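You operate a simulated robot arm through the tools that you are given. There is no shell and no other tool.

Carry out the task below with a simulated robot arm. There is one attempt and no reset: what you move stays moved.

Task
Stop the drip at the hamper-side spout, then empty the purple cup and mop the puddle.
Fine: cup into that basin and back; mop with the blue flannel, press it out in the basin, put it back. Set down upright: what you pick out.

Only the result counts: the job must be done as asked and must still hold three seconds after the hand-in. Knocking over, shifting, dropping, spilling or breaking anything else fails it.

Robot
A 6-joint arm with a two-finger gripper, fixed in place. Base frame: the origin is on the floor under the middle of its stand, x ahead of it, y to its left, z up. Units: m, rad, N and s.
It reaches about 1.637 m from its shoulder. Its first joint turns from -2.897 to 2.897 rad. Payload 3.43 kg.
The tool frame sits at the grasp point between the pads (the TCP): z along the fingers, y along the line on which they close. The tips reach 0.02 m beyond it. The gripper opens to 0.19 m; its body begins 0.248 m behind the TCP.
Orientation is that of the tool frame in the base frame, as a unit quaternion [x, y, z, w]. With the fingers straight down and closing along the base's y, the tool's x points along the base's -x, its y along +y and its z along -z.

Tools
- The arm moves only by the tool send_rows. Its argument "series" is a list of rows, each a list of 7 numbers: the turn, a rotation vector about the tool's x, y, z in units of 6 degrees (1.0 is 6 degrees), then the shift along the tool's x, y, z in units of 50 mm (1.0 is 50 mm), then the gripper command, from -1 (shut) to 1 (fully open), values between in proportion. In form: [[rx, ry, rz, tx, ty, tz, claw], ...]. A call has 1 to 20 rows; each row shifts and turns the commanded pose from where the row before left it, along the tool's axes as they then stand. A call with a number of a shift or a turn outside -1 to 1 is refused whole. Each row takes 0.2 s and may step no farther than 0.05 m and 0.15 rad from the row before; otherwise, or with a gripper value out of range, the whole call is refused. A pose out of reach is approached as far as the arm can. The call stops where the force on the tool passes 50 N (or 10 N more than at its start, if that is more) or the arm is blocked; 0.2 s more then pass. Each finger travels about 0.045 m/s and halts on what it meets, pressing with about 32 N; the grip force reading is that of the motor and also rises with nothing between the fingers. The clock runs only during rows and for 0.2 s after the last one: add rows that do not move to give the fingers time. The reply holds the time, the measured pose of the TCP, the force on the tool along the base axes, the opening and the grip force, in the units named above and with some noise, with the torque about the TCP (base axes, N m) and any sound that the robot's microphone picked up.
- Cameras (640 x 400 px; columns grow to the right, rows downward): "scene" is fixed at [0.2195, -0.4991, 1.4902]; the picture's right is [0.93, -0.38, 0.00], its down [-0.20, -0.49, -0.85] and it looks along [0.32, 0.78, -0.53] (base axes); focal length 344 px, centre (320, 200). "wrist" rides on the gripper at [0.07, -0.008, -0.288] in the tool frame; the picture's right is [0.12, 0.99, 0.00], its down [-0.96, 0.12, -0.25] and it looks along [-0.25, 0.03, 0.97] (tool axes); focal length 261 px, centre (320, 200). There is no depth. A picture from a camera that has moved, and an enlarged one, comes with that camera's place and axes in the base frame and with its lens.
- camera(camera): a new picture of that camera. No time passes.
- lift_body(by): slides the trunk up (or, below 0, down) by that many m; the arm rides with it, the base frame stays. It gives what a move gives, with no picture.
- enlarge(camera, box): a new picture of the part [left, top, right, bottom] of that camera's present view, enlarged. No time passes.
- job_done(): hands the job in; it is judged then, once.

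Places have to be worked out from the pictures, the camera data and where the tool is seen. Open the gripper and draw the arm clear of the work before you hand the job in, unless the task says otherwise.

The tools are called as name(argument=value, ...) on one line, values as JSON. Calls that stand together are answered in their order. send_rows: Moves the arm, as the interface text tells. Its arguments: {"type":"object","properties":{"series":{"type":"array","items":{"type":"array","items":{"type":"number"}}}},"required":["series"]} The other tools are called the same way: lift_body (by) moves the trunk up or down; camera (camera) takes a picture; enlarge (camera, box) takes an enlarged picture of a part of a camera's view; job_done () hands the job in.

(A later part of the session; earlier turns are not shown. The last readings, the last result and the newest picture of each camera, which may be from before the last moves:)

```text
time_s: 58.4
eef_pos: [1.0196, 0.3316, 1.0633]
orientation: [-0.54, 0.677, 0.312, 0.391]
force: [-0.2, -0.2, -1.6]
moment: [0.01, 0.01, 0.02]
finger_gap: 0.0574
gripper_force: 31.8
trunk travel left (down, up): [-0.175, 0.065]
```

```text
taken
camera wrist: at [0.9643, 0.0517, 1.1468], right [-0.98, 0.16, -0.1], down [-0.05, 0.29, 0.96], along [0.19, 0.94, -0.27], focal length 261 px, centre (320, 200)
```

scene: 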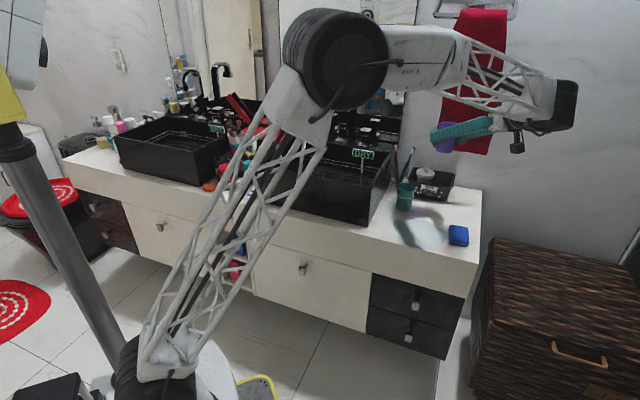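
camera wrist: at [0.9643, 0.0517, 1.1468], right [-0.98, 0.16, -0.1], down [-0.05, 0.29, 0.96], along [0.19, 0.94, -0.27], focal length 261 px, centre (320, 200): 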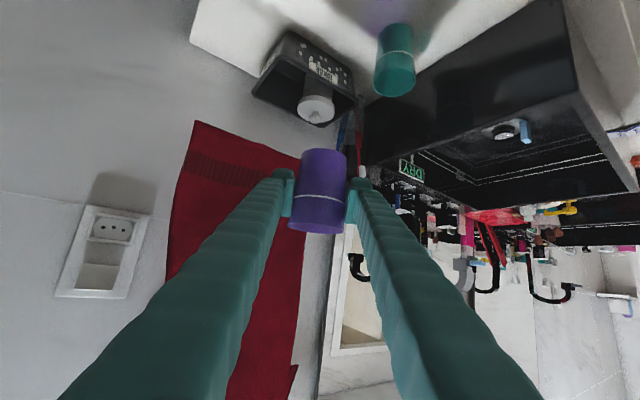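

Same pose as when it was lifted. I lower the cup toward its original spot, stopping about 1 cm above the counter.

send_rows(series=[[0, 0, 0, 0.3, 0, 0.1725, -0.5], [0, 0, 0, 0.55, 0, 0.316, -0.5], [0, 0, 0, 0.55, 0, 0.316, -0.5], [0, 0, 0, 0.55, 0, 0.316, -0.5], [0, 0, 0, 0.55, 0, 0.316, -0.5], [0, 0, 0, 0.55, 0, 0.316, -0.5], [0, 0, 0, 0.55, 0, 0.316, -0.5], [0, 0, 0, 0.3, 0, 0.1725, -0.5], [0, 0, 0, 0.2, 0, 0.116, -0.5], [0, 0, 0, 0, 0, 0, -0.5]])

enlarge(camera="scene", box=[380, 150, 500, 240])

enlarge(camera="wrist", box=[220, 90, 420, 240])

```text
time_s: 60.6
eef_pos: [1.0204, 0.3303, 0.8261]
orientation: [-0.54, 0.677, 0.312, 0.39]
force: [-0.5, 0.2, -1.0]
moment: [0.01, -0.03, 0.0]
finger_gap: 0.0577
gripper_force: 32.3
trunk travel left (down, up): [-0.175, 0.065]
```

```text
4.44 times, centred on (440, 195) of scene
camera zoom: at [0.2195, -0.4991, 1.4902], right [0.93, -0.38, 0.0], down [-0.2, -0.49, -0.85], along [0.32, 0.78, -0.53], focal length 1527 px, centre (-213, 222)
```

zoom: 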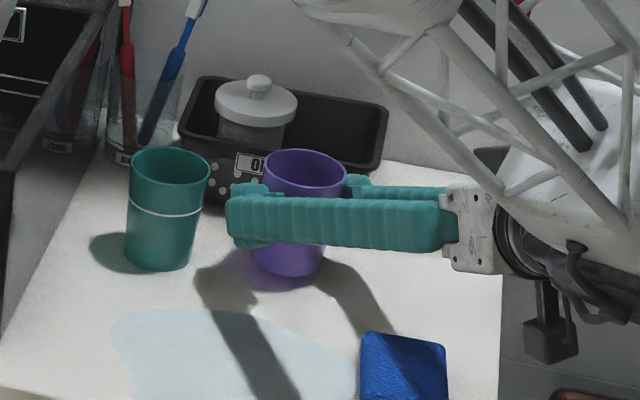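

```text
2.67 times, centred on (320, 165) of wrist
camera zoom: at [0.9646, 0.0511, 0.909], right [-0.98, 0.16, -0.1], down [-0.05, 0.29, 0.96], along [0.19, 0.94, -0.27], focal length 695 px, centre (320, 293)
```

zoom: 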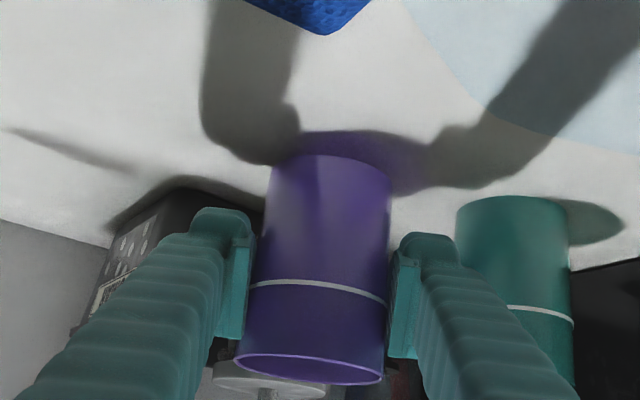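

About 1 cm remains. I lower gently in small steps until contact.

send_rows(series=[[0, 0, 0, 0.07, 0, 0.04, -0.5], [0, 0, 0, 0.07, 0, 0.04, -0.5], [0, 0, 0, 0.06, 0, 0.034, -0.5], [0, 0, 0, 0, 0, 0, -0.5]])

enlarge(camera="scene", box=[380, 150, 500, 240])

enlarge(camera="wrist", box=[220, 90, 420, 240])

```text
time_s: 61.6
eef_pos: [1.021, 0.3296, 0.8143]
orientation: [-0.54, 0.677, 0.312, 0.391]
force: [0.2, -0.4, 1.6]
moment: [-0.03, -0.02, 0.01]
finger_gap: 0.0575
gripper_force: 32.1
trunk travel left (down, up): [-0.175, 0.065]
```

```text
4.44 times, centred on (440, 195) of scene
camera zoom: at [0.2195, -0.4991, 1.4902], right [0.93, -0.38, 0.0], down [-0.2, -0.49, -0.85], along [0.32, 0.78, -0.53], focal length 1527 px, centre (-213, 222)
```

zoom: 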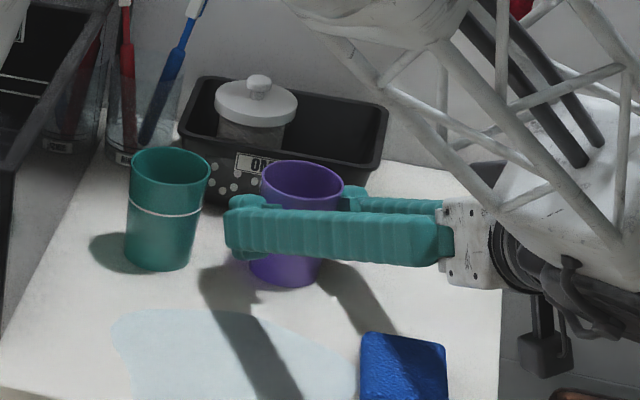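

```text
2.67 times, centred on (320, 165) of wrist
camera zoom: at [0.9648, 0.0513, 0.8978], right [-0.98, 0.16, -0.1], down [-0.05, 0.29, 0.96], along [0.19, 0.94, -0.27], focal length 695 px, centre (320, 293)
```

zoom: 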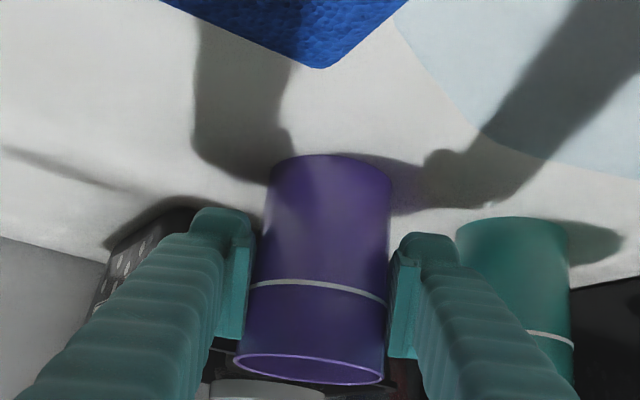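

Force has shifted upward slightly, suggesting light contact. I lower another millimetre at a time to be sure.

send_rows(series=[[0, 0, 0, 0.017, 0, 0.01, -0.5], [0, 0, 0, 0, 0, 0, -0.5]])

send_rows(series=[[0, 0, 0, 0.017, 0, 0.01, -0.5], [0, 0, 0, 0, 0, 0, -0.5]])

```text
time_s: 62.2
eef_pos: [1.0188, 0.3303, 0.8143]
orientation: [-0.54, 0.677, 0.311, 0.391]
force: [1.1, 0.4, 8.2]
moment: [0.18, -0.36, 0.01]
finger_gap: 0.0575
gripper_force: 31.6
trunk travel left (down, up): [-0.175, 0.065]
```

```text
time_s: 62.8
eef_pos: [1.0192, 0.3291, 0.8141]
orientation: [-0.54, 0.677, 0.311, 0.391]
force: [2.3, 1.4, 13.8]
moment: [0.5, -0.36, -0.07]
finger_gap: 0.0573
gripper_force: 32.0
trunk travel left (down, up): [-0.175, 0.065]
```

Firm contact with the counter. I ease off a millimetre and open the fingers.

send_rows(series=[[0, 0, 0, -0.025, 0, -0.014, -0.5], [0, 0, 0, 0, 0, 0, -0.4], [0, 0, 0, 0, 0, 0, -0.3], [0, 0, 0, 0, 0, 0, -0.2], [0, 0, 0, 0, 0, 0, -0.158], [0, 0, 0, 0, 0, 0, -0.158]])

enlarge(camera="scene", box=[380, 150, 500, 240])

enlarge(camera="wrist", box=[220, 90, 420, 240])

```text
time_s: 64.2
eef_pos: [1.0205, 0.33, 0.814]
orientation: [-0.54, 0.678, 0.311, 0.391]
force: [0.5, 0.0, -1.4]
moment: [0.0, 0.0, -0.01]
finger_gap: 0.0799
gripper_force: 0.1
trunk travel left (down, up): [-0.175, 0.065]
```

```text
4.44 times, centred on (440, 195) of scene
camera zoom: at [0.2195, -0.4991, 1.4902], right [0.93, -0.38, 0.0], down [-0.2, -0.49, -0.85], along [0.32, 0.78, -0.53], focal length 1527 px, centre (-213, 222)
```

zoom: 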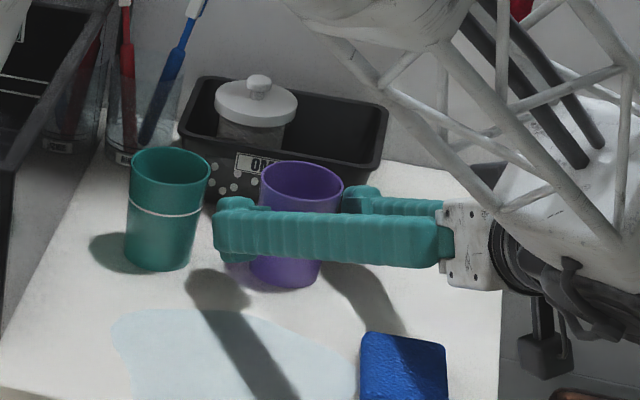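

```text
2.67 times, centred on (320, 165) of wrist
camera zoom: at [0.9647, 0.0507, 0.8971], right [-0.98, 0.16, -0.1], down [-0.05, 0.29, 0.96], along [0.19, 0.94, -0.27], focal length 695 px, centre (320, 293)
```

zoom: 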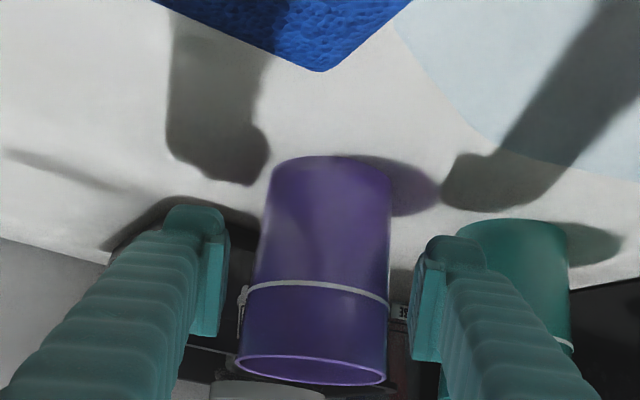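

The cup is standing free and upright at its place (within a few mm). I withdraw straight back along the tool axis.

send_rows(series=[[0, 0, 0, 0, 0, -0.4, -0.158], [0, 0, 0, 0, 0, -0.6, -0.158], [0, 0, 0, 0, 0, -0.8, -0.158], [0, 0, 0, 0, 0, -0.8, -0.158], [0, 0, 0, 0, 0, -0.8, -0.158], [0, 0, 0, 0, 0, 0, -0.158]])

camera(camera="wrist")

enlarge(camera="scene", box=[380, 140, 500, 260])

```text
time_s: 65.6
eef_pos: [0.9861, 0.185, 0.9013]
orientation: [-0.54, 0.677, 0.312, 0.39]
force: [-0.6, -0.4, 0.5]
moment: [0.01, 0.0, 0.0]
finger_gap: 0.0799
gripper_force: 0.1
trunk travel left (down, up): [-0.175, 0.065]
```

```text
taken
camera wrist: at [0.9308, -0.0947, 0.984], right [-0.98, 0.16, -0.1], down [-0.05, 0.29, 0.96], along [0.19, 0.94, -0.27], focal length 261 px, centre (320, 200)
```

wrist: 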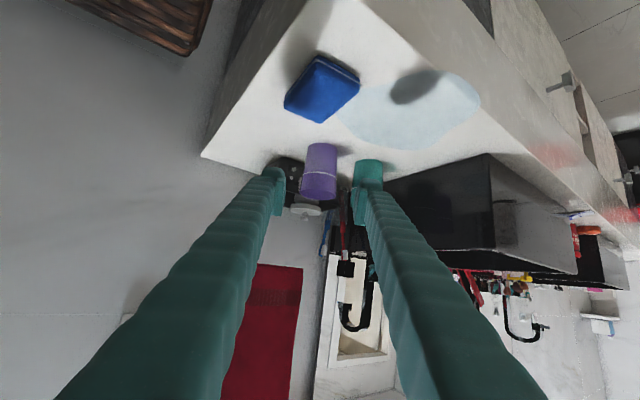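

```text
3.33 times, centred on (440, 200) of scene
camera zoom: at [0.2195, -0.4991, 1.4902], right [0.93, -0.38, 0.0], down [-0.2, -0.49, -0.85], along [0.32, 0.78, -0.53], focal length 1145 px, centre (-80, 200)
```

zoom: 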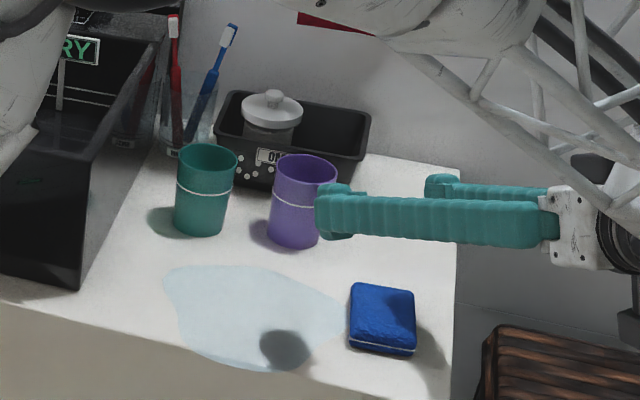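

The cup is back in place, upright and empty. Now for the flannel: I estimate it at (1.000, 0.171), about 8.3 × 5.8 cm, long side toward the wall. I raise the tool, bring it vertical, and turn the closing axis along the counter.

send_rows(series=[[0, 0, 0, -0.65, 0, -0.373, -0.105], [0, 0, 0, -0.65, 0, -0.373, -0.105], [0, 0, 0, -0.65, 0, -0.373, -0.105], [0, 1, 0, 0, 0, 0, -0.105], [0, 1, 0, 0, 0, 0, -0.105], [0, 1, 0, 0, 0, 0, -0.105], [0, 1, 0, 0, 0, 0, -0.105], [0, 1, 0, 0, 0, 0, -0.105], [0, 1, 0, 0, 0, 0, -0.105], [0, 1, 0, 0, 0, 0, -0.105], [0, 1, 0, 0, 0, 0, -0.105], [0, 1, 0, 0, 0, 0, -0.105], [0, 1, 0, 0, 0, 0, -0.105], [0, 0, 1, 0, 0, 0, -0.105], [0, 0, 1, 0, 0, 0, -0.105], [0, 0, 1, 0, 0, 0, -0.105], [0, 0, 1, 0, 0, 0, -0.105], [0, 0, 1, 0, 0, 0, -0.105], [0, 0, 0, 0, 0, 0, -0.105]])

camera(camera="wrist")

camera(camera="scene")

```text
time_s: 69.6
eef_pos: [0.9869, 0.188, 1.012]
orientation: [-0.399, 0.917, 0.001, 0.001]
force: [0.1, 0.4, -0.7]
moment: [-0.02, 0.03, 0.0]
finger_gap: 0.0851
gripper_force: 0.1
trunk travel left (down, up): [-0.175, 0.065]
```

```text
taken
camera wrist: at [0.9457, 0.1297, 1.2997], right [-0.81, 0.59, 0.0], down [0.57, 0.78, 0.25], along [0.15, 0.2, -0.97], focal length 261 px, centre (320, 200)
```

wrist: 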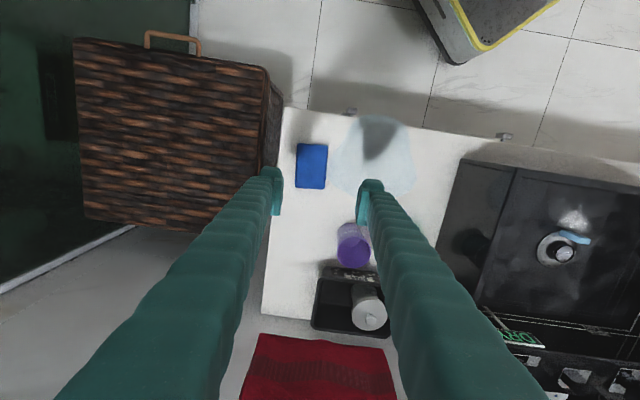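

```text
taken
```

scene: 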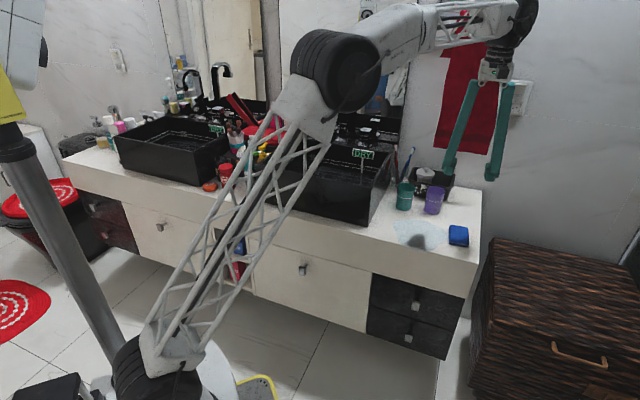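

Good overhead view. I zoom in on the flannel and the puddle.

enlarge(camera="wrist", box=[260, 100, 440, 260])

enlarge(camera="wrist", box=[280, 125, 360, 205])

```text
2.50 times, centred on (350, 180) of wrist
camera zoom: at [0.9457, 0.1297, 1.2997], right [-0.81, 0.59, 0.0], down [0.57, 0.78, 0.25], along [0.15, 0.2, -0.97], focal length 652 px, centre (245, 250)
```

zoom: 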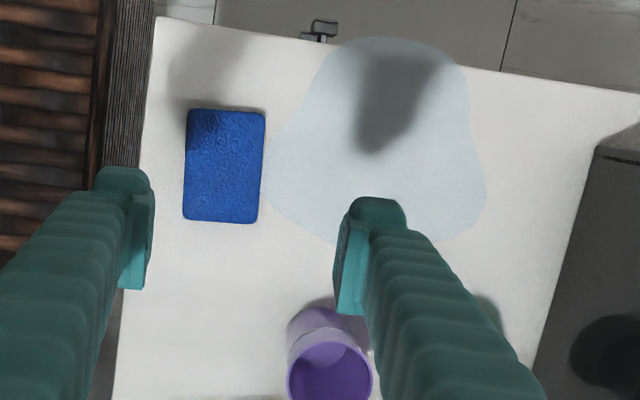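

```text
5.00 times, centred on (320, 165) of wrist
camera zoom: at [0.9457, 0.1297, 1.2997], right [-0.81, 0.59, 0.0], down [0.57, 0.78, 0.25], along [0.15, 0.2, -0.97], focal length 1303 px, centre (320, 375)
```

zoom: 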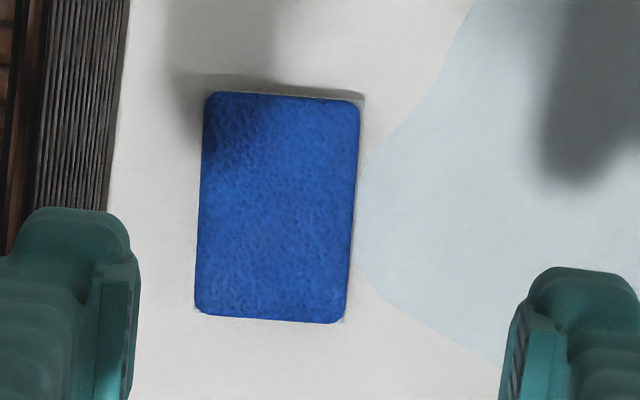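

Flannel centre ≈ (0.998, 0.173), its short side at about 140°. I rotate 3°, centre above it and descend to about 6 cm above for a final check.

send_rows(series=[[0, 0, -0.5, 0, 0, 0, -0.105], [0, 0, 0, 0.09, -0.366, 0.3, -0.105], [0, 0, 0, 0, 0, 0.9, -0.105], [0, 0, 0, 0, 0, 0.9, -0.105], [0, 0, 0, 0, 0, 0.9, -0.105], [0, 0, 0, 0, 0, 0.24, -0.105], [0, 0, 0, 0, 0, 0, -0.105]])

enlarge(camera="wrist", box=[240, 120, 400, 240])

enlarge(camera="scene", box=[400, 160, 520, 260])

```text
time_s: 71.2
eef_pos: [0.9979, 0.1736, 0.852]
orientation: [-0.424, 0.906, 0.0, 0.001]
force: [0.3, 0.3, -0.1]
moment: [0.02, 0.0, 0.04]
finger_gap: 0.085
gripper_force: 0.0
trunk travel left (down, up): [-0.175, 0.065]
```

```text
3.33 times, centred on (320, 180) of wrist
camera zoom: at [0.959, 0.1137, 1.1397], right [-0.84, 0.55, 0.0], down [0.53, 0.81, 0.25], along [0.14, 0.21, -0.97], focal length 869 px, centre (320, 267)
```

zoom: 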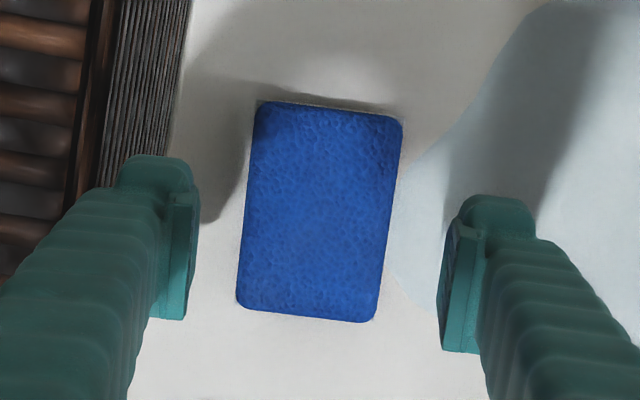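

```text
4.00 times, centred on (460, 210) of scene
camera zoom: at [0.2195, -0.4991, 1.4902], right [0.93, -0.38, 0.0], down [-0.2, -0.49, -0.85], along [0.32, 0.78, -0.53], focal length 1374 px, centre (-240, 160)
```

zoom: 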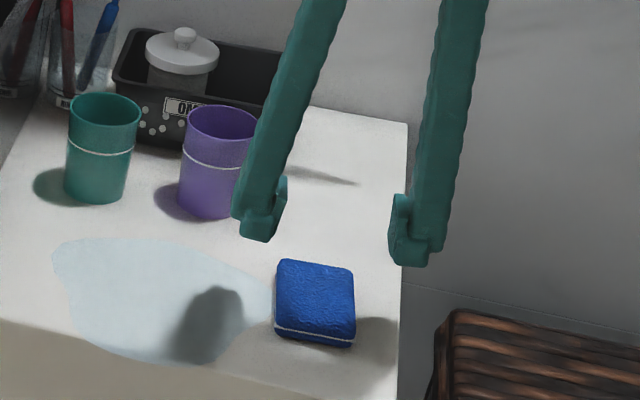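

Well centred. I descend until the finger tips are just above the counter surface.

send_rows(series=[[0, 0, 0, 0.03, 0, 0.5, -0.105], [0, 0, 0, 0, 0, 0.4, -0.105], [0, 0, 0, 0, 0, 0.25, -0.105], [0, 0, 0, 0, 0, 0.1, -0.105], [0, 0, 0, 0, 0, 0, -0.105]])

enlarge(camera="wrist", box=[240, 120, 400, 240])

enlarge(camera="scene", box=[420, 190, 500, 260])

```text
time_s: 72.4
eef_pos: [0.9991, 0.1718, 0.7886]
orientation: [-0.424, 0.906, 0.0, 0.0]
force: [0.1, -0.1, -1.0]
moment: [-0.01, 0.0, -0.01]
finger_gap: 0.0851
gripper_force: 0.1
trunk travel left (down, up): [-0.175, 0.065]
```

```text
3.33 times, centred on (320, 180) of wrist
camera zoom: at [0.9589, 0.1119, 1.0757], right [-0.84, 0.55, 0.0], down [0.53, 0.81, 0.25], along [0.14, 0.21, -0.97], focal length 869 px, centre (320, 267)
```

zoom: 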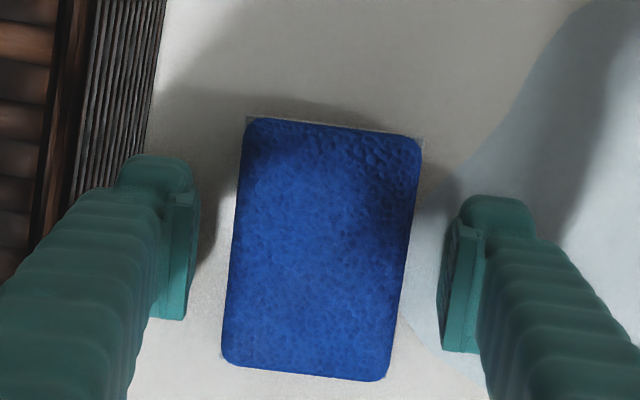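

```text
5.71 times, centred on (460, 225) of scene
camera zoom: at [0.2195, -0.4991, 1.4902], right [0.93, -0.38, 0.0], down [-0.2, -0.49, -0.85], along [0.32, 0.78, -0.53], focal length 1963 px, centre (-480, 57)
```

zoom: 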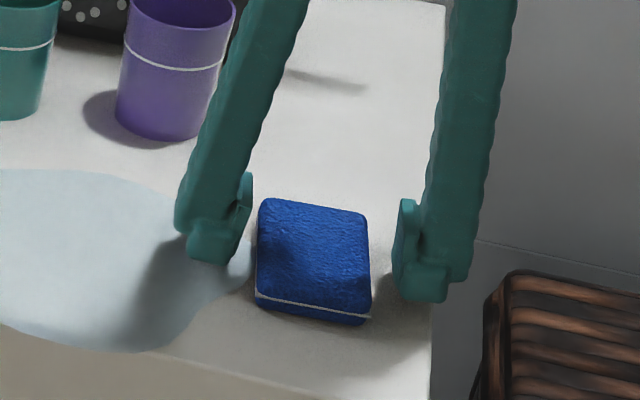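

Tips are about 8 mm above the counter, flanking the flannel. I lower 2 mm more and close on it.

send_rows(series=[[0, 0, 0, 0, 0, 0.04, -0.2], [0, 0, 0, 0, 0, 0, -0.3], [0, 0, 0, 0, 0, 0, -0.38], [0, 0, 0, 0, 0, 0, -0.42], [0, 0, 0, 0, 0, 0, -0.42]])

enlarge(camera="wrist", box=[240, 120, 400, 240])

```text
time_s: 73.6
eef_pos: [0.9975, 0.1726, 0.7869]
orientation: [-0.424, 0.906, 0.0, 0.0]
force: [0.4, -0.1, -0.2]
moment: [0.01, -0.01, -0.02]
finger_gap: 0.0603
gripper_force: 32.0
trunk travel left (down, up): [-0.175, 0.065]
```

```text
3.33 times, centred on (320, 180) of wrist
camera zoom: at [0.959, 0.1121, 1.0742], right [-0.84, 0.55, 0.0], down [0.53, 0.81, 0.25], along [0.14, 0.21, -0.97], focal length 869 px, centre (320, 267)
```

zoom: 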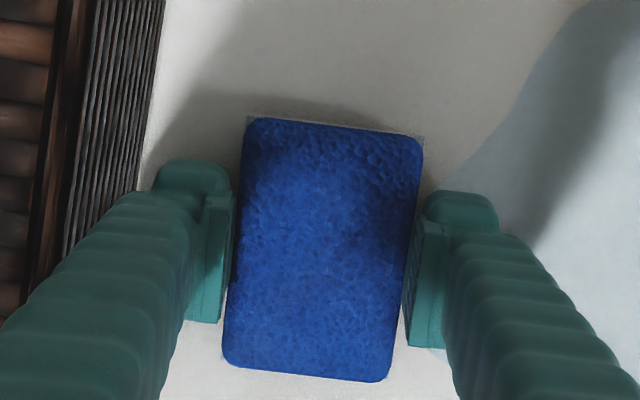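

Gripped at 6.0 cm. I press it lightly on the counter and sweep slowly left through the rear half of the puddle.

send_rows(series=[[0, 0, 0, 0, 0, 0.02, -0.45], [0, 0, 0, -0.0338, 0.3985, 0, -0.45], [0, 0, 0, -0.0338, 0.3985, 0, -0.45], [0, 0, 0, -0.0338, 0.3985, 0, -0.45], [0, 0, 0, -0.0338, 0.3985, 0, -0.45], [0, 0, 0, 0, 0, 0, -0.45]])

enlarge(camera="scene", box=[380, 160, 500, 260])

camera(camera="wrist")

```text
time_s: 75.0
eef_pos: [0.9414, 0.2275, 0.7858]
orientation: [-0.423, 0.906, 0.0, 0.002]
force: [8.0, -9.2, 37.3]
moment: [-0.17, -0.11, -0.13]
finger_gap: 0.0601
gripper_force: 32.3
trunk travel left (down, up): [-0.175, 0.065]
```

```text
4.00 times, centred on (440, 210) of scene
camera zoom: at [0.2195, -0.4991, 1.4902], right [0.93, -0.38, 0.0], down [-0.2, -0.49, -0.85], along [0.32, 0.78, -0.53], focal length 1374 px, centre (-160, 160)
```

zoom: 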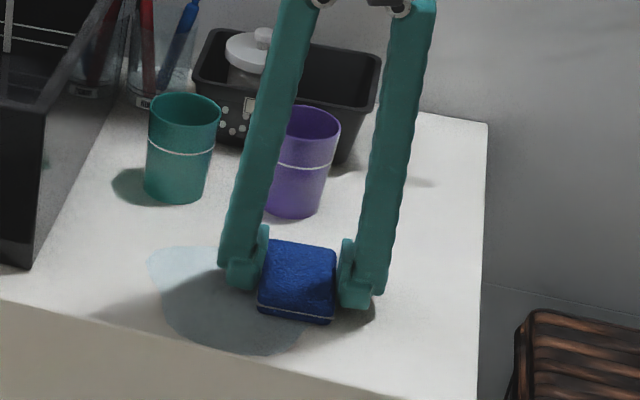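

```text
taken
camera wrist: at [0.9013, 0.1672, 1.0735], right [-0.84, 0.55, 0.0], down [0.53, 0.81, 0.25], along [0.14, 0.21, -0.97], focal length 261 px, centre (320, 200)
```

wrist: 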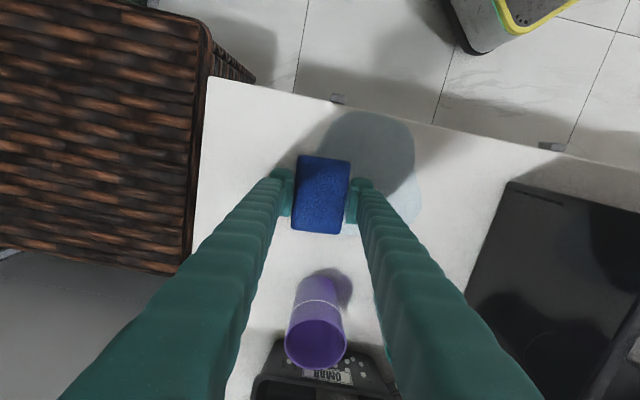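

The wiped trail is clean, but the press is about 37 N; I ease it a little and finish the sweep to the left end.

send_rows(series=[[0, 0, 0, 0, 0, -0.016, -0.45], [0, 0, 0, -0.0338, 0.3985, 0, -0.45], [0, 0, 0, -0.0338, 0.3985, 0, -0.45], [0, 0, 0, -0.0338, 0.3985, 0, -0.45], [0, 0, 0, -0.0338, 0.3985, 0, -0.45], [0, 0, 0, -0.0338, 0.3985, 0, -0.45], [0, 0, 0, -0.0338, 0.3985, 0, -0.45], [0, 0, 0, 0, 0, 0, -0.45]])

enlarge(camera="scene", box=[380, 160, 500, 260])

camera(camera="wrist")

```text
time_s: 76.8
eef_pos: [0.855, 0.3126, 0.7876]
orientation: [-0.423, 0.906, 0.0, 0.0]
force: [-0.3, 0.9, 0.7]
moment: [-0.09, 0.0, 0.0]
finger_gap: 0.0602
gripper_force: 32.0
trunk travel left (down, up): [-0.175, 0.065]
```

```text
4.00 times, centred on (440, 210) of scene
camera zoom: at [0.2195, -0.4991, 1.4902], right [0.93, -0.38, 0.0], down [-0.2, -0.49, -0.85], along [0.32, 0.78, -0.53], focal length 1374 px, centre (-160, 160)
```

zoom: 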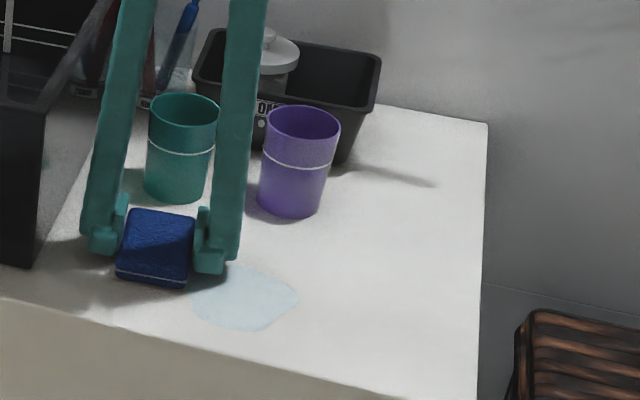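

```text
taken
camera wrist: at [0.8161, 0.2529, 1.0753], right [-0.84, 0.55, 0.0], down [0.53, 0.81, 0.25], along [0.13, 0.21, -0.97], focal length 261 px, centre (320, 200)
```

wrist: 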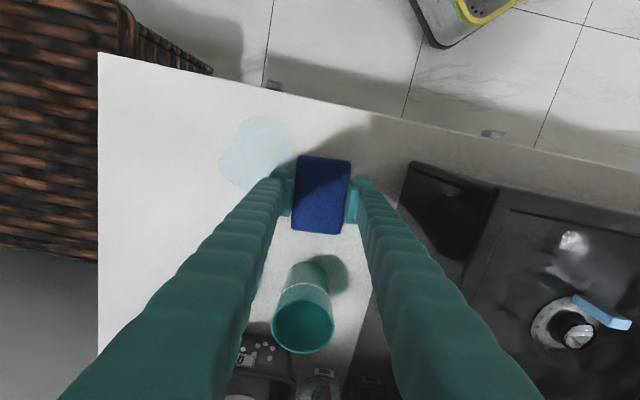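

The puddle has shrunk to a patch around u≈-0.47, v≈0.80. I shift forward a little, press lightly, and sweep back right through it.

send_rows(series=[[0, 0, 0, 0.33, 0.028, 0, -0.45], [0, 0, 0, 0.33, 0.028, 0.014, -0.45], [0, 0, 0, 0.0314, -0.37, 0, -0.45], [0, 0, 0, 0.0314, -0.37, 0, -0.45], [0, 0, 0, 0.0314, -0.37, 0, -0.45], [0, 0, 0, 0.0314, -0.37, 0, -0.45], [0, 0, 0, 0.0314, -0.37, 0, -0.45], [0, 0, 0, 0.0314, -0.37, 0, -0.45], [0, 0, 0, 0.0314, -0.37, 0, -0.45], [0, 0, 0, 0, 0, 0, -0.45]])

enlarge(camera="scene", box=[380, 160, 500, 260])

camera(camera="wrist")

```text
time_s: 79.0
eef_pos: [0.9252, 0.1963, 0.7856]
orientation: [-0.422, 0.906, -0.001, 0.001]
force: [1.8, 0.8, 10.3]
moment: [0.04, 0.06, -0.02]
finger_gap: 0.0606
gripper_force: 32.0
trunk travel left (down, up): [-0.175, 0.065]
```

```text
4.00 times, centred on (440, 210) of scene
camera zoom: at [0.2195, -0.4991, 1.4902], right [0.93, -0.38, 0.0], down [-0.2, -0.49, -0.85], along [0.32, 0.78, -0.53], focal length 1374 px, centre (-160, 160)
```

zoom: 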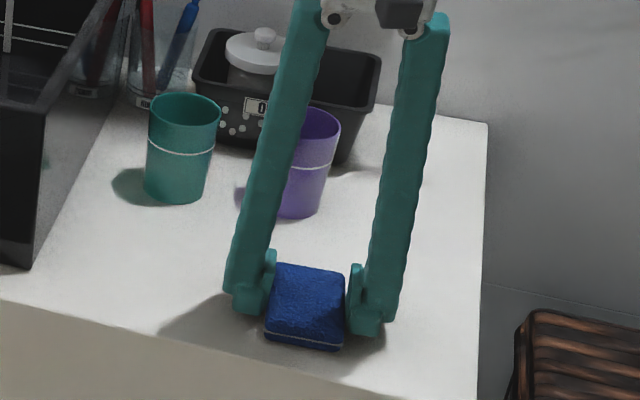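

```text
taken
camera wrist: at [0.8857, 0.1361, 1.0734], right [-0.84, 0.55, 0.0], down [0.53, 0.81, 0.25], along [0.14, 0.21, -0.97], focal length 261 px, centre (320, 200)
```

wrist: 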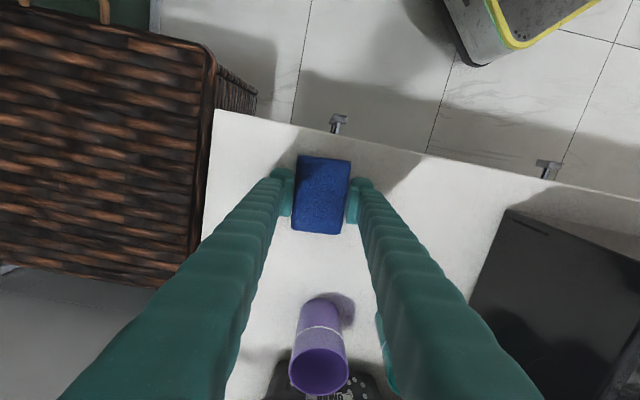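

No puddle visible anymore. I lift slightly and move aside to inspect the counter underneath.

send_rows(series=[[0, 0, 0, 0, 0, -0.2, -0.45], [0, 0, 0, 0, 0, -0.4, -0.45], [0, 0, 0, 0, 0, -0.6, -0.45], [0, 0, 0, 0, 0, -0.8, -0.45], [0, 0, 0, 0, 0, -0.8, -0.45], [0, 0, 0, 0, 0, -0.8, -0.45], [0, 0, 0, 0, 0, 0, -0.45]])

enlarge(camera="scene", box=[380, 150, 500, 260])

camera(camera="wrist")

```text
time_s: 80.6
eef_pos: [0.9251, 0.1958, 0.9661]
orientation: [-0.423, 0.906, 0.0, 0.0]
force: [0.0, -0.5, 0.5]
moment: [-0.03, 0.0, -0.02]
finger_gap: 0.0603
gripper_force: 31.8
trunk travel left (down, up): [-0.175, 0.065]
```

```text
3.64 times, centred on (440, 205) of scene
camera zoom: at [0.2195, -0.4991, 1.4902], right [0.93, -0.38, 0.0], down [-0.2, -0.49, -0.85], along [0.32, 0.78, -0.53], focal length 1249 px, centre (-116, 182)
```

zoom: 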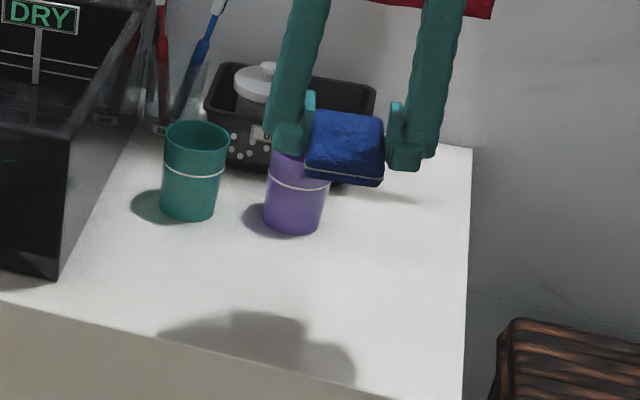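

```text
taken
camera wrist: at [0.8857, 0.136, 1.2533], right [-0.84, 0.55, 0.0], down [0.53, 0.81, 0.25], along [0.14, 0.21, -0.97], focal length 261 px, centre (320, 200)
```

wrist: 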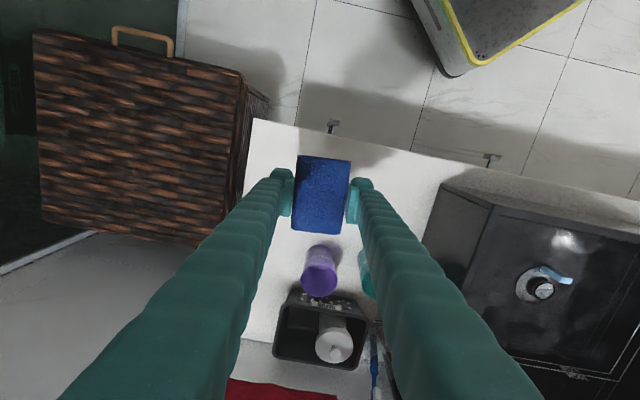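

The puddle is gone and the wet flannel is firmly held. I raise it over the rim height and carry it to above the right half of the basin floor, away from drain, sign and spout.

send_rows(series=[[0, 0, 0, 0, 0, -0.65, -0.45], [0, 0, 0, 0, 0, -0.65, -0.45], [0, 0, 0, -0.102, 0.29, 0, -0.45], [0, 0, 0, -0.204, 0.5845, 0, -0.45], [0, 0, 0, -0.204, 0.5845, 0, -0.45], [0, 0, 0, -0.204, 0.5845, 0, -0.45], [0, 0, 0, -0.204, 0.5845, 0, -0.45], [0, 0, 0, -0.204, 0.5845, 0, -0.45], [0, 0, 0, -0.204, 0.5845, 0, -0.45], [0, 0, 0, -0.204, 0.5845, 0, -0.45], [0, 0, 0, -0.204, 0.5845, 0, -0.45], [0, 0, 0, -0.204, 0.5845, 0, -0.45], [0, 0, 0, -0.204, 0.5845, 0, -0.45], [0, 0, 0, -0.204, 0.5845, 0, -0.45], [0, 0, 0, -0.102, 0.29, 0, -0.45], [0, 0, 0, 0, 0, 0, -0.45]])

camera(camera="scene")

camera(camera="wrist")

```text
time_s: 84.0
eef_pos: [0.7343, 0.5173, 1.0302]
orientation: [-0.423, 0.906, -0.001, 0.0]
force: [-0.2, 0.6, -0.8]
moment: [-0.01, 0.0, 0.0]
finger_gap: 0.0601
gripper_force: 31.6
trunk travel left (down, up): [-0.175, 0.065]
```

```text
taken
```

scene: 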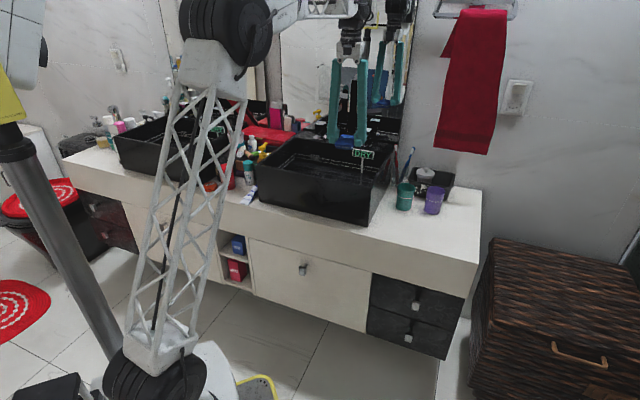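

```text
taken
camera wrist: at [0.6957, 0.4574, 1.3178], right [-0.84, 0.55, 0.0], down [0.53, 0.81, 0.25], along [0.14, 0.21, -0.97], focal length 261 px, centre (320, 200)
```

wrist: 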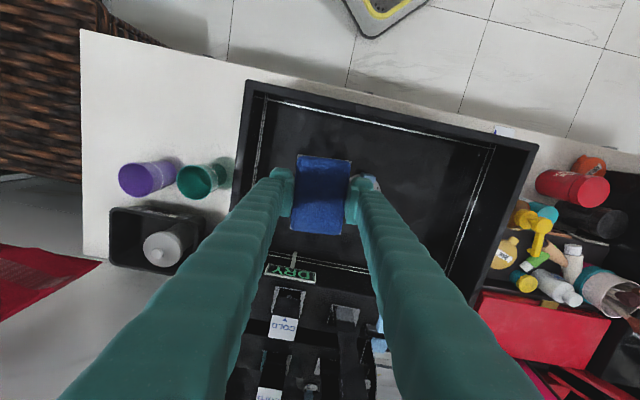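

Counter is clean. I check clearances around the flannel before lowering into the basin.

enlarge(camera="wrist", box=[220, 70, 440, 300])

enlarge(camera="scene", box=[260, 20, 420, 190])

```text
1.74 times, centred on (330, 185) of wrist
camera zoom: at [0.6957, 0.4574, 1.3178], right [-0.84, 0.55, 0.0], down [0.53, 0.81, 0.25], along [0.14, 0.21, -0.97], focal length 453 px, centre (303, 226)
```

zoom: 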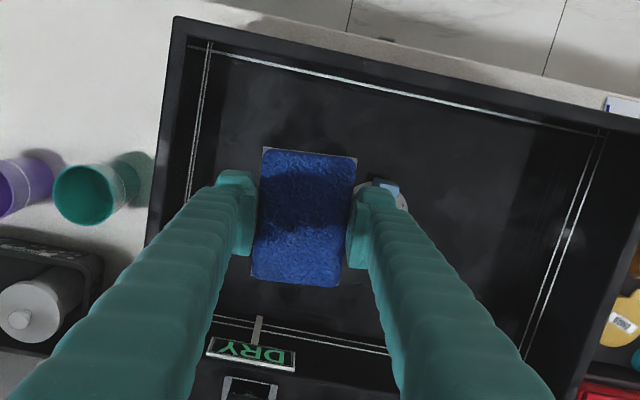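

```text
2.35 times, centred on (340, 105) of scene
camera zoom: at [0.2195, -0.4991, 1.4902], right [0.93, -0.38, 0.0], down [-0.2, -0.49, -0.85], along [0.32, 0.78, -0.53], focal length 808 px, centre (273, 424)
```

zoom: 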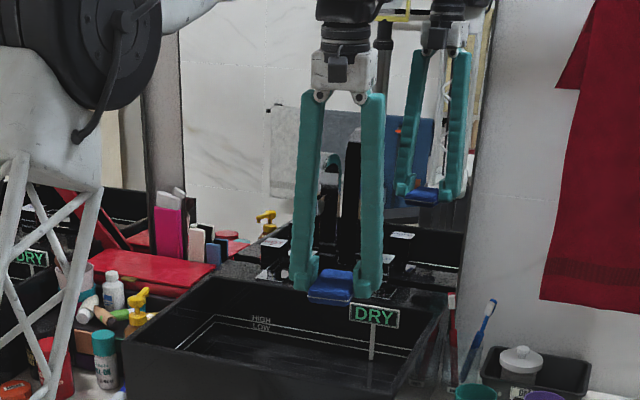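

Shift 2 cm right to keep clear of the drain, then lower into the basin, slowing near the floor.

send_rows(series=[[0, 0, 0, 0.034, -0.3986, 0, -0.45], [0, 0, 0, 0, 0, 0.5, -0.45], [0, 0, 0, 0, 0, 0.7, -0.45], [0, 0, 0, 0, 0, 0.7, -0.45], [0, 0, 0, 0, 0, 0.7, -0.45], [0, 0, 0, 0, 0, 0.6, -0.45], [0, 0, 0, 0, 0, 0.4, -0.45], [0, 0, 0, 0, 0, 0, -0.45]])

camera(camera="wrist")

enlarge(camera="scene", box=[260, 40, 420, 190])

```text
time_s: 85.8
eef_pos: [0.7497, 0.5003, 0.8473]
orientation: [-0.423, 0.906, -0.001, -0.001]
force: [-0.5, 0.2, -0.3]
moment: [0.0, 0.05, -0.04]
finger_gap: 0.0601
gripper_force: 31.9
trunk travel left (down, up): [-0.175, 0.065]
```

```text
taken
camera wrist: at [0.7104, 0.4403, 1.1349], right [-0.84, 0.55, 0.0], down [0.53, 0.81, 0.25], along [0.14, 0.21, -0.97], focal length 261 px, centre (320, 200)
```

wrist: 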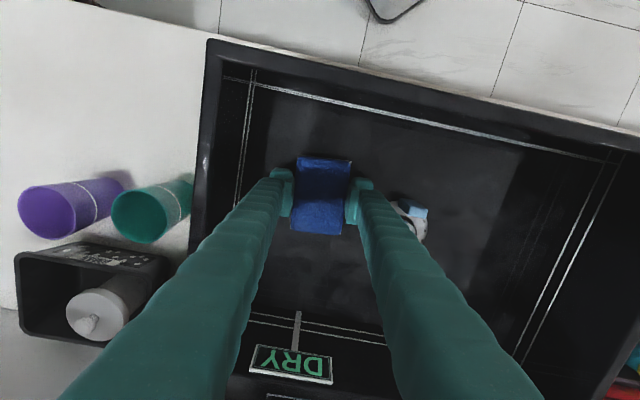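

```text
2.67 times, centred on (340, 115) of scene
camera zoom: at [0.2195, -0.4991, 1.4902], right [0.93, -0.38, 0.0], down [-0.2, -0.49, -0.85], along [0.32, 0.78, -0.53], focal length 916 px, centre (267, 427)
```

zoom: 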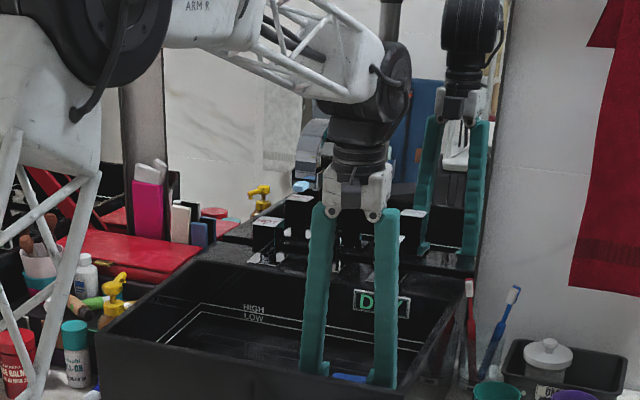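

Clear on all sides. I go down in small steps to find the basin floor.

send_rows(series=[[0, 0, 0, 0, 0, 0.1, -0.45], [0, 0, 0, 0, 0, 0.1, -0.45], [0, 0, 0, 0, 0, 0.05, -0.45], [0, 0, 0, 0, 0, 0, -0.45]])

send_rows(series=[[0, 0, 0, 0, 0, 0.05, -0.45], [0, 0, 0, 0, 0, 0.05, -0.45], [0, 0, 0, 0, 0, 0, -0.45]])

```text
time_s: 86.8
eef_pos: [0.7505, 0.5005, 0.8365]
orientation: [-0.423, 0.906, -0.001, 0.0]
force: [-0.1, -0.7, -0.1]
moment: [0.04, -0.01, 0.0]
finger_gap: 0.0604
gripper_force: 31.5
trunk travel left (down, up): [-0.175, 0.065]
```

```text
time_s: 87.6
eef_pos: [0.7497, 0.501, 0.8342]
orientation: [-0.423, 0.906, 0.0, 0.002]
force: [-0.3, -2.5, 27.8]
moment: [-0.13, 0.15, 0.0]
finger_gap: 0.0605
gripper_force: 31.8
trunk travel left (down, up): [-0.175, 0.065]
```

Contact with the basin floor at about 28 N. I hold the press for a couple of seconds and look at the flannel.

send_rows(series=[[0, 0, 0, 0, 0, 0.01, -0.6], [0, 0, 0, 0, 0, 0, -0.8], [0, 0, 0, 0, 0, 0, -1], [0, 0, 0, 0, 0, 0, -1], [0, 0, 0, 0, 0, 0, -1], [0, 0, 0, 0, 0, 0, -1], [0, 0, 0, 0, 0, 0, -1], [0, 0, 0, 0, 0, 0, -1]])

enlarge(camera="wrist", box=[240, 120, 440, 280])

enlarge(camera="scene", box=[300, 100, 420, 190])

```text
time_s: 89.4
eef_pos: [0.7501, 0.4999, 0.8335]
orientation: [-0.424, 0.906, -0.001, 0.002]
force: [3.6, 2.1, 41.0]
moment: [0.03, -0.08, -0.01]
finger_gap: 0.0602
gripper_force: 31.5
trunk travel left (down, up): [-0.175, 0.065]
```

```text
2.50 times, centred on (340, 200) of wrist
camera zoom: at [0.7105, 0.4403, 1.1202], right [-0.84, 0.55, 0.0], down [0.53, 0.81, 0.25], along [0.14, 0.21, -0.97], focal length 652 px, centre (270, 200)
```

zoom: 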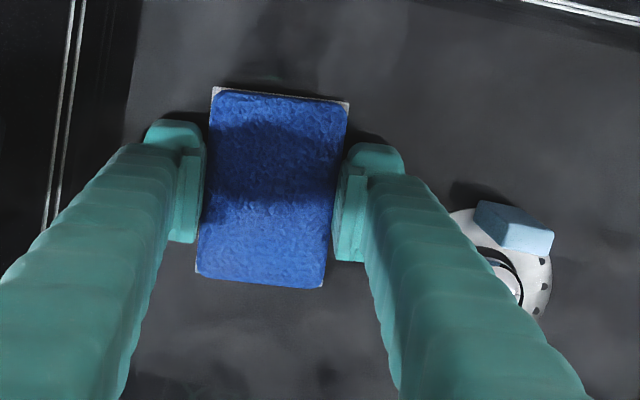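

```text
4.44 times, centred on (360, 145) of scene
camera zoom: at [0.2195, -0.4991, 1.4902], right [0.93, -0.38, 0.0], down [-0.2, -0.49, -0.85], along [0.32, 0.78, -0.53], focal length 1527 px, centre (142, 444)
```

zoom: 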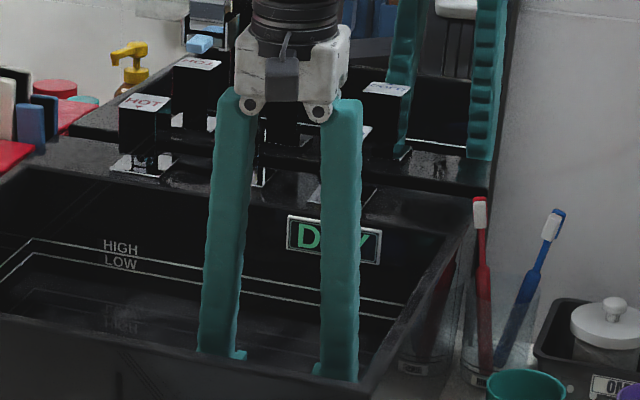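

The flannel looks brighter (water pressed out). I lift a little, and press once more to be thorough, then compare its colour.

send_rows(series=[[0, 0, 0, 0, 0, -0.2, -0.6], [0, 0, 0, 0, 0, 0, -0.6], [0, 0, 0, 0, 0, 0.1, -1], [0, 0, 0, 0, 0, 0.09, -1], [0, 0, 0, 0, 0, 0, -1], [0, 0, 0, 0, 0, 0, -1], [0, 0, 0, 0, 0, 0, -1], [0, 0, 0, 0, 0, 0, -1], [0, 0, 0, 0, 0, 0, -1], [0, 0, 0, 0, 0, 0, -1]])

enlarge(camera="wrist", box=[240, 120, 440, 280])

```text
time_s: 91.6
eef_pos: [0.7497, 0.5016, 0.8332]
orientation: [-0.423, 0.906, 0.0, -0.001]
force: [1.0, 1.7, 14.5]
moment: [0.05, -0.06, 0.0]
finger_gap: 0.0601
gripper_force: 31.9
trunk travel left (down, up): [-0.175, 0.065]
```

```text
2.50 times, centred on (340, 200) of wrist
camera zoom: at [0.7105, 0.4409, 1.1203], right [-0.84, 0.55, 0.0], down [0.53, 0.81, 0.25], along [0.14, 0.21, -0.97], focal length 652 px, centre (270, 200)
```

zoom: 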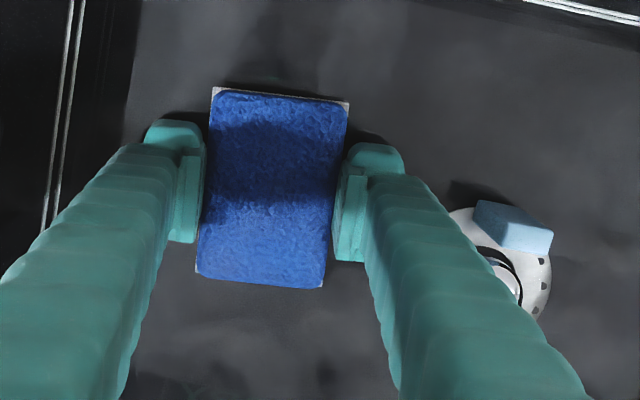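

No further change, so the flannel is pressed out. I lift it straight up out of the basin and inspect it in the light.

send_rows(series=[[0, 0, 0, 0, 0, -0.3, -0.6], [0, 0, 0, 0, 0, -0.6, -0.6], [0, 0, 0, 0, 0, -0.8, -0.6], [0, 0, 0, 0, 0, -0.8, -0.6], [0, 0, 0, 0, 0, -0.8, -0.6], [0, 0, 0, 0, 0, -0.6, -0.6], [0, 0, 0, 0, 0, 0, -0.6]])

camera(camera="wrist")

enlarge(camera="scene", box=[280, 60, 420, 180])

```text
time_s: 93.2
eef_pos: [0.7471, 0.5007, 1.026]
orientation: [-0.423, 0.906, 0.0, 0.0]
force: [-0.5, 0.0, 0.1]
moment: [0.02, -0.04, 0.03]
finger_gap: 0.0601
gripper_force: 31.9
trunk travel left (down, up): [-0.175, 0.065]
```

```text
taken
camera wrist: at [0.7083, 0.4419, 1.3133], right [-0.84, 0.55, 0.0], down [0.53, 0.81, 0.25], along [0.14, 0.21, -0.97], focal length 261 px, centre (320, 200)
```

wrist: 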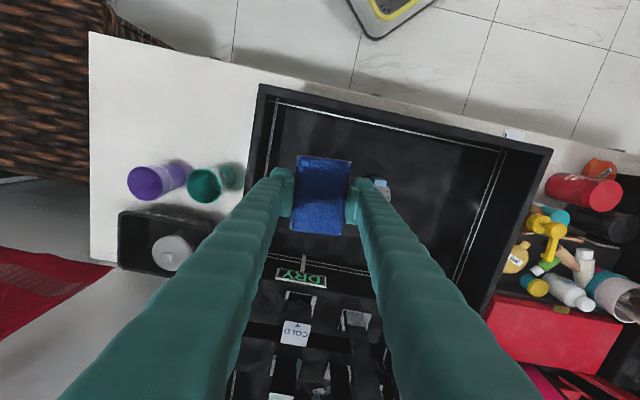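

```text
3.33 times, centred on (350, 120) of scene
camera zoom: at [0.2195, -0.4991, 1.4902], right [0.93, -0.38, 0.0], down [-0.2, -0.49, -0.85], along [0.32, 0.78, -0.53], focal length 1145 px, centre (220, 467)
```

zoom: 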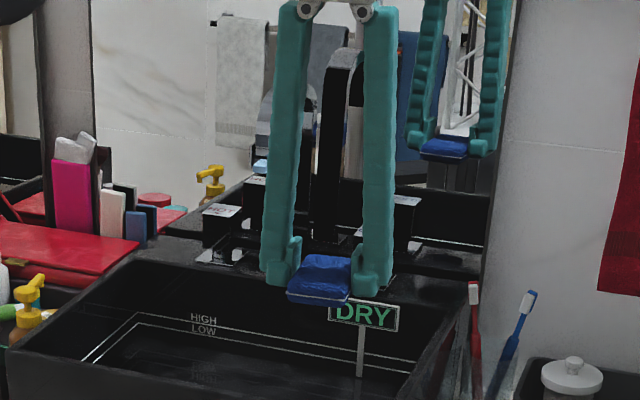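

The flannel is visibly lighter than before. I carry it back toward its original spot.

send_rows(series=[[0, 0, 0, 0.0668, -0.288, 0, -0.6], [0, 0, 0, 0.1337, -0.5759, 0, -0.6], [0, 0, 0, 0.1337, -0.5759, 0, -0.6], [0, 0, 0, 0.1337, -0.5759, 0, -0.6], [0, 0, 0, 0.1337, -0.5759, 0, -0.6], [0, 0, 0, 0.1337, -0.5759, 0, -0.6], [0, 0, 0, 0.1337, -0.5759, 0, -0.6], [0, 0, 0, 0.1337, -0.5759, 0, -0.6], [0, 0, 0, 0.1337, -0.5759, 0, -0.6], [0, 0, 0, 0.1337, -0.5759, 0, -0.6], [0, 0, 0, 0.1337, -0.5759, 0, -0.6], [0, 0, 0, 0.1337, -0.5759, 0, -0.6], [0, 0, 0, 0.1337, -0.5759, 0, -0.6], [0, 0, 0, 0.1337, -0.5759, 0, -0.6], [0, 0, 0, 0.0673, -0.2872, 0, -0.6], [0, 0, 0, 0, 0, 0, -0.6]])

camera(camera="wrist")

enlarge(camera="scene", box=[370, 140, 510, 260])

```text
time_s: 96.6
eef_pos: [1.0005, 0.1702, 1.0255]
orientation: [-0.424, 0.906, 0.0, 0.0]
force: [0.3, -1.1, -0.6]
moment: [-0.01, 0.01, -0.01]
finger_gap: 0.0603
gripper_force: 32.1
trunk travel left (down, up): [-0.175, 0.065]
```

```text
taken
camera wrist: at [0.9614, 0.1096, 1.3132], right [-0.84, 0.55, 0.0], down [0.53, 0.81, 0.25], along [0.14, 0.21, -0.97], focal length 261 px, centre (320, 200)
```

wrist: 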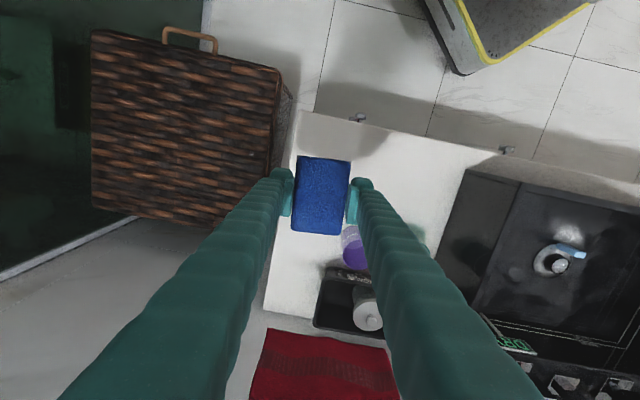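

```text
3.33 times, centred on (440, 200) of scene
camera zoom: at [0.2195, -0.4991, 1.4902], right [0.93, -0.38, 0.0], down [-0.2, -0.49, -0.85], along [0.32, 0.78, -0.53], focal length 1145 px, centre (-80, 200)
```

zoom: 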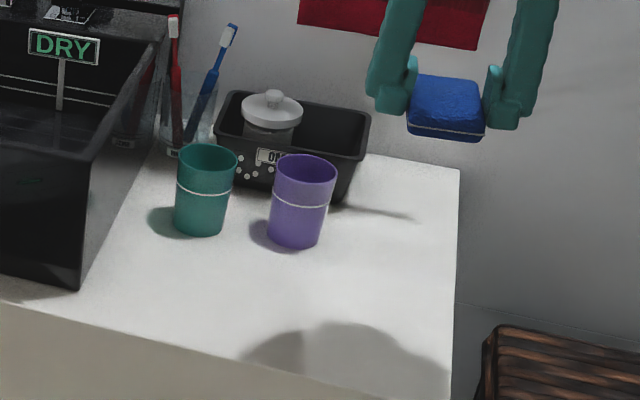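

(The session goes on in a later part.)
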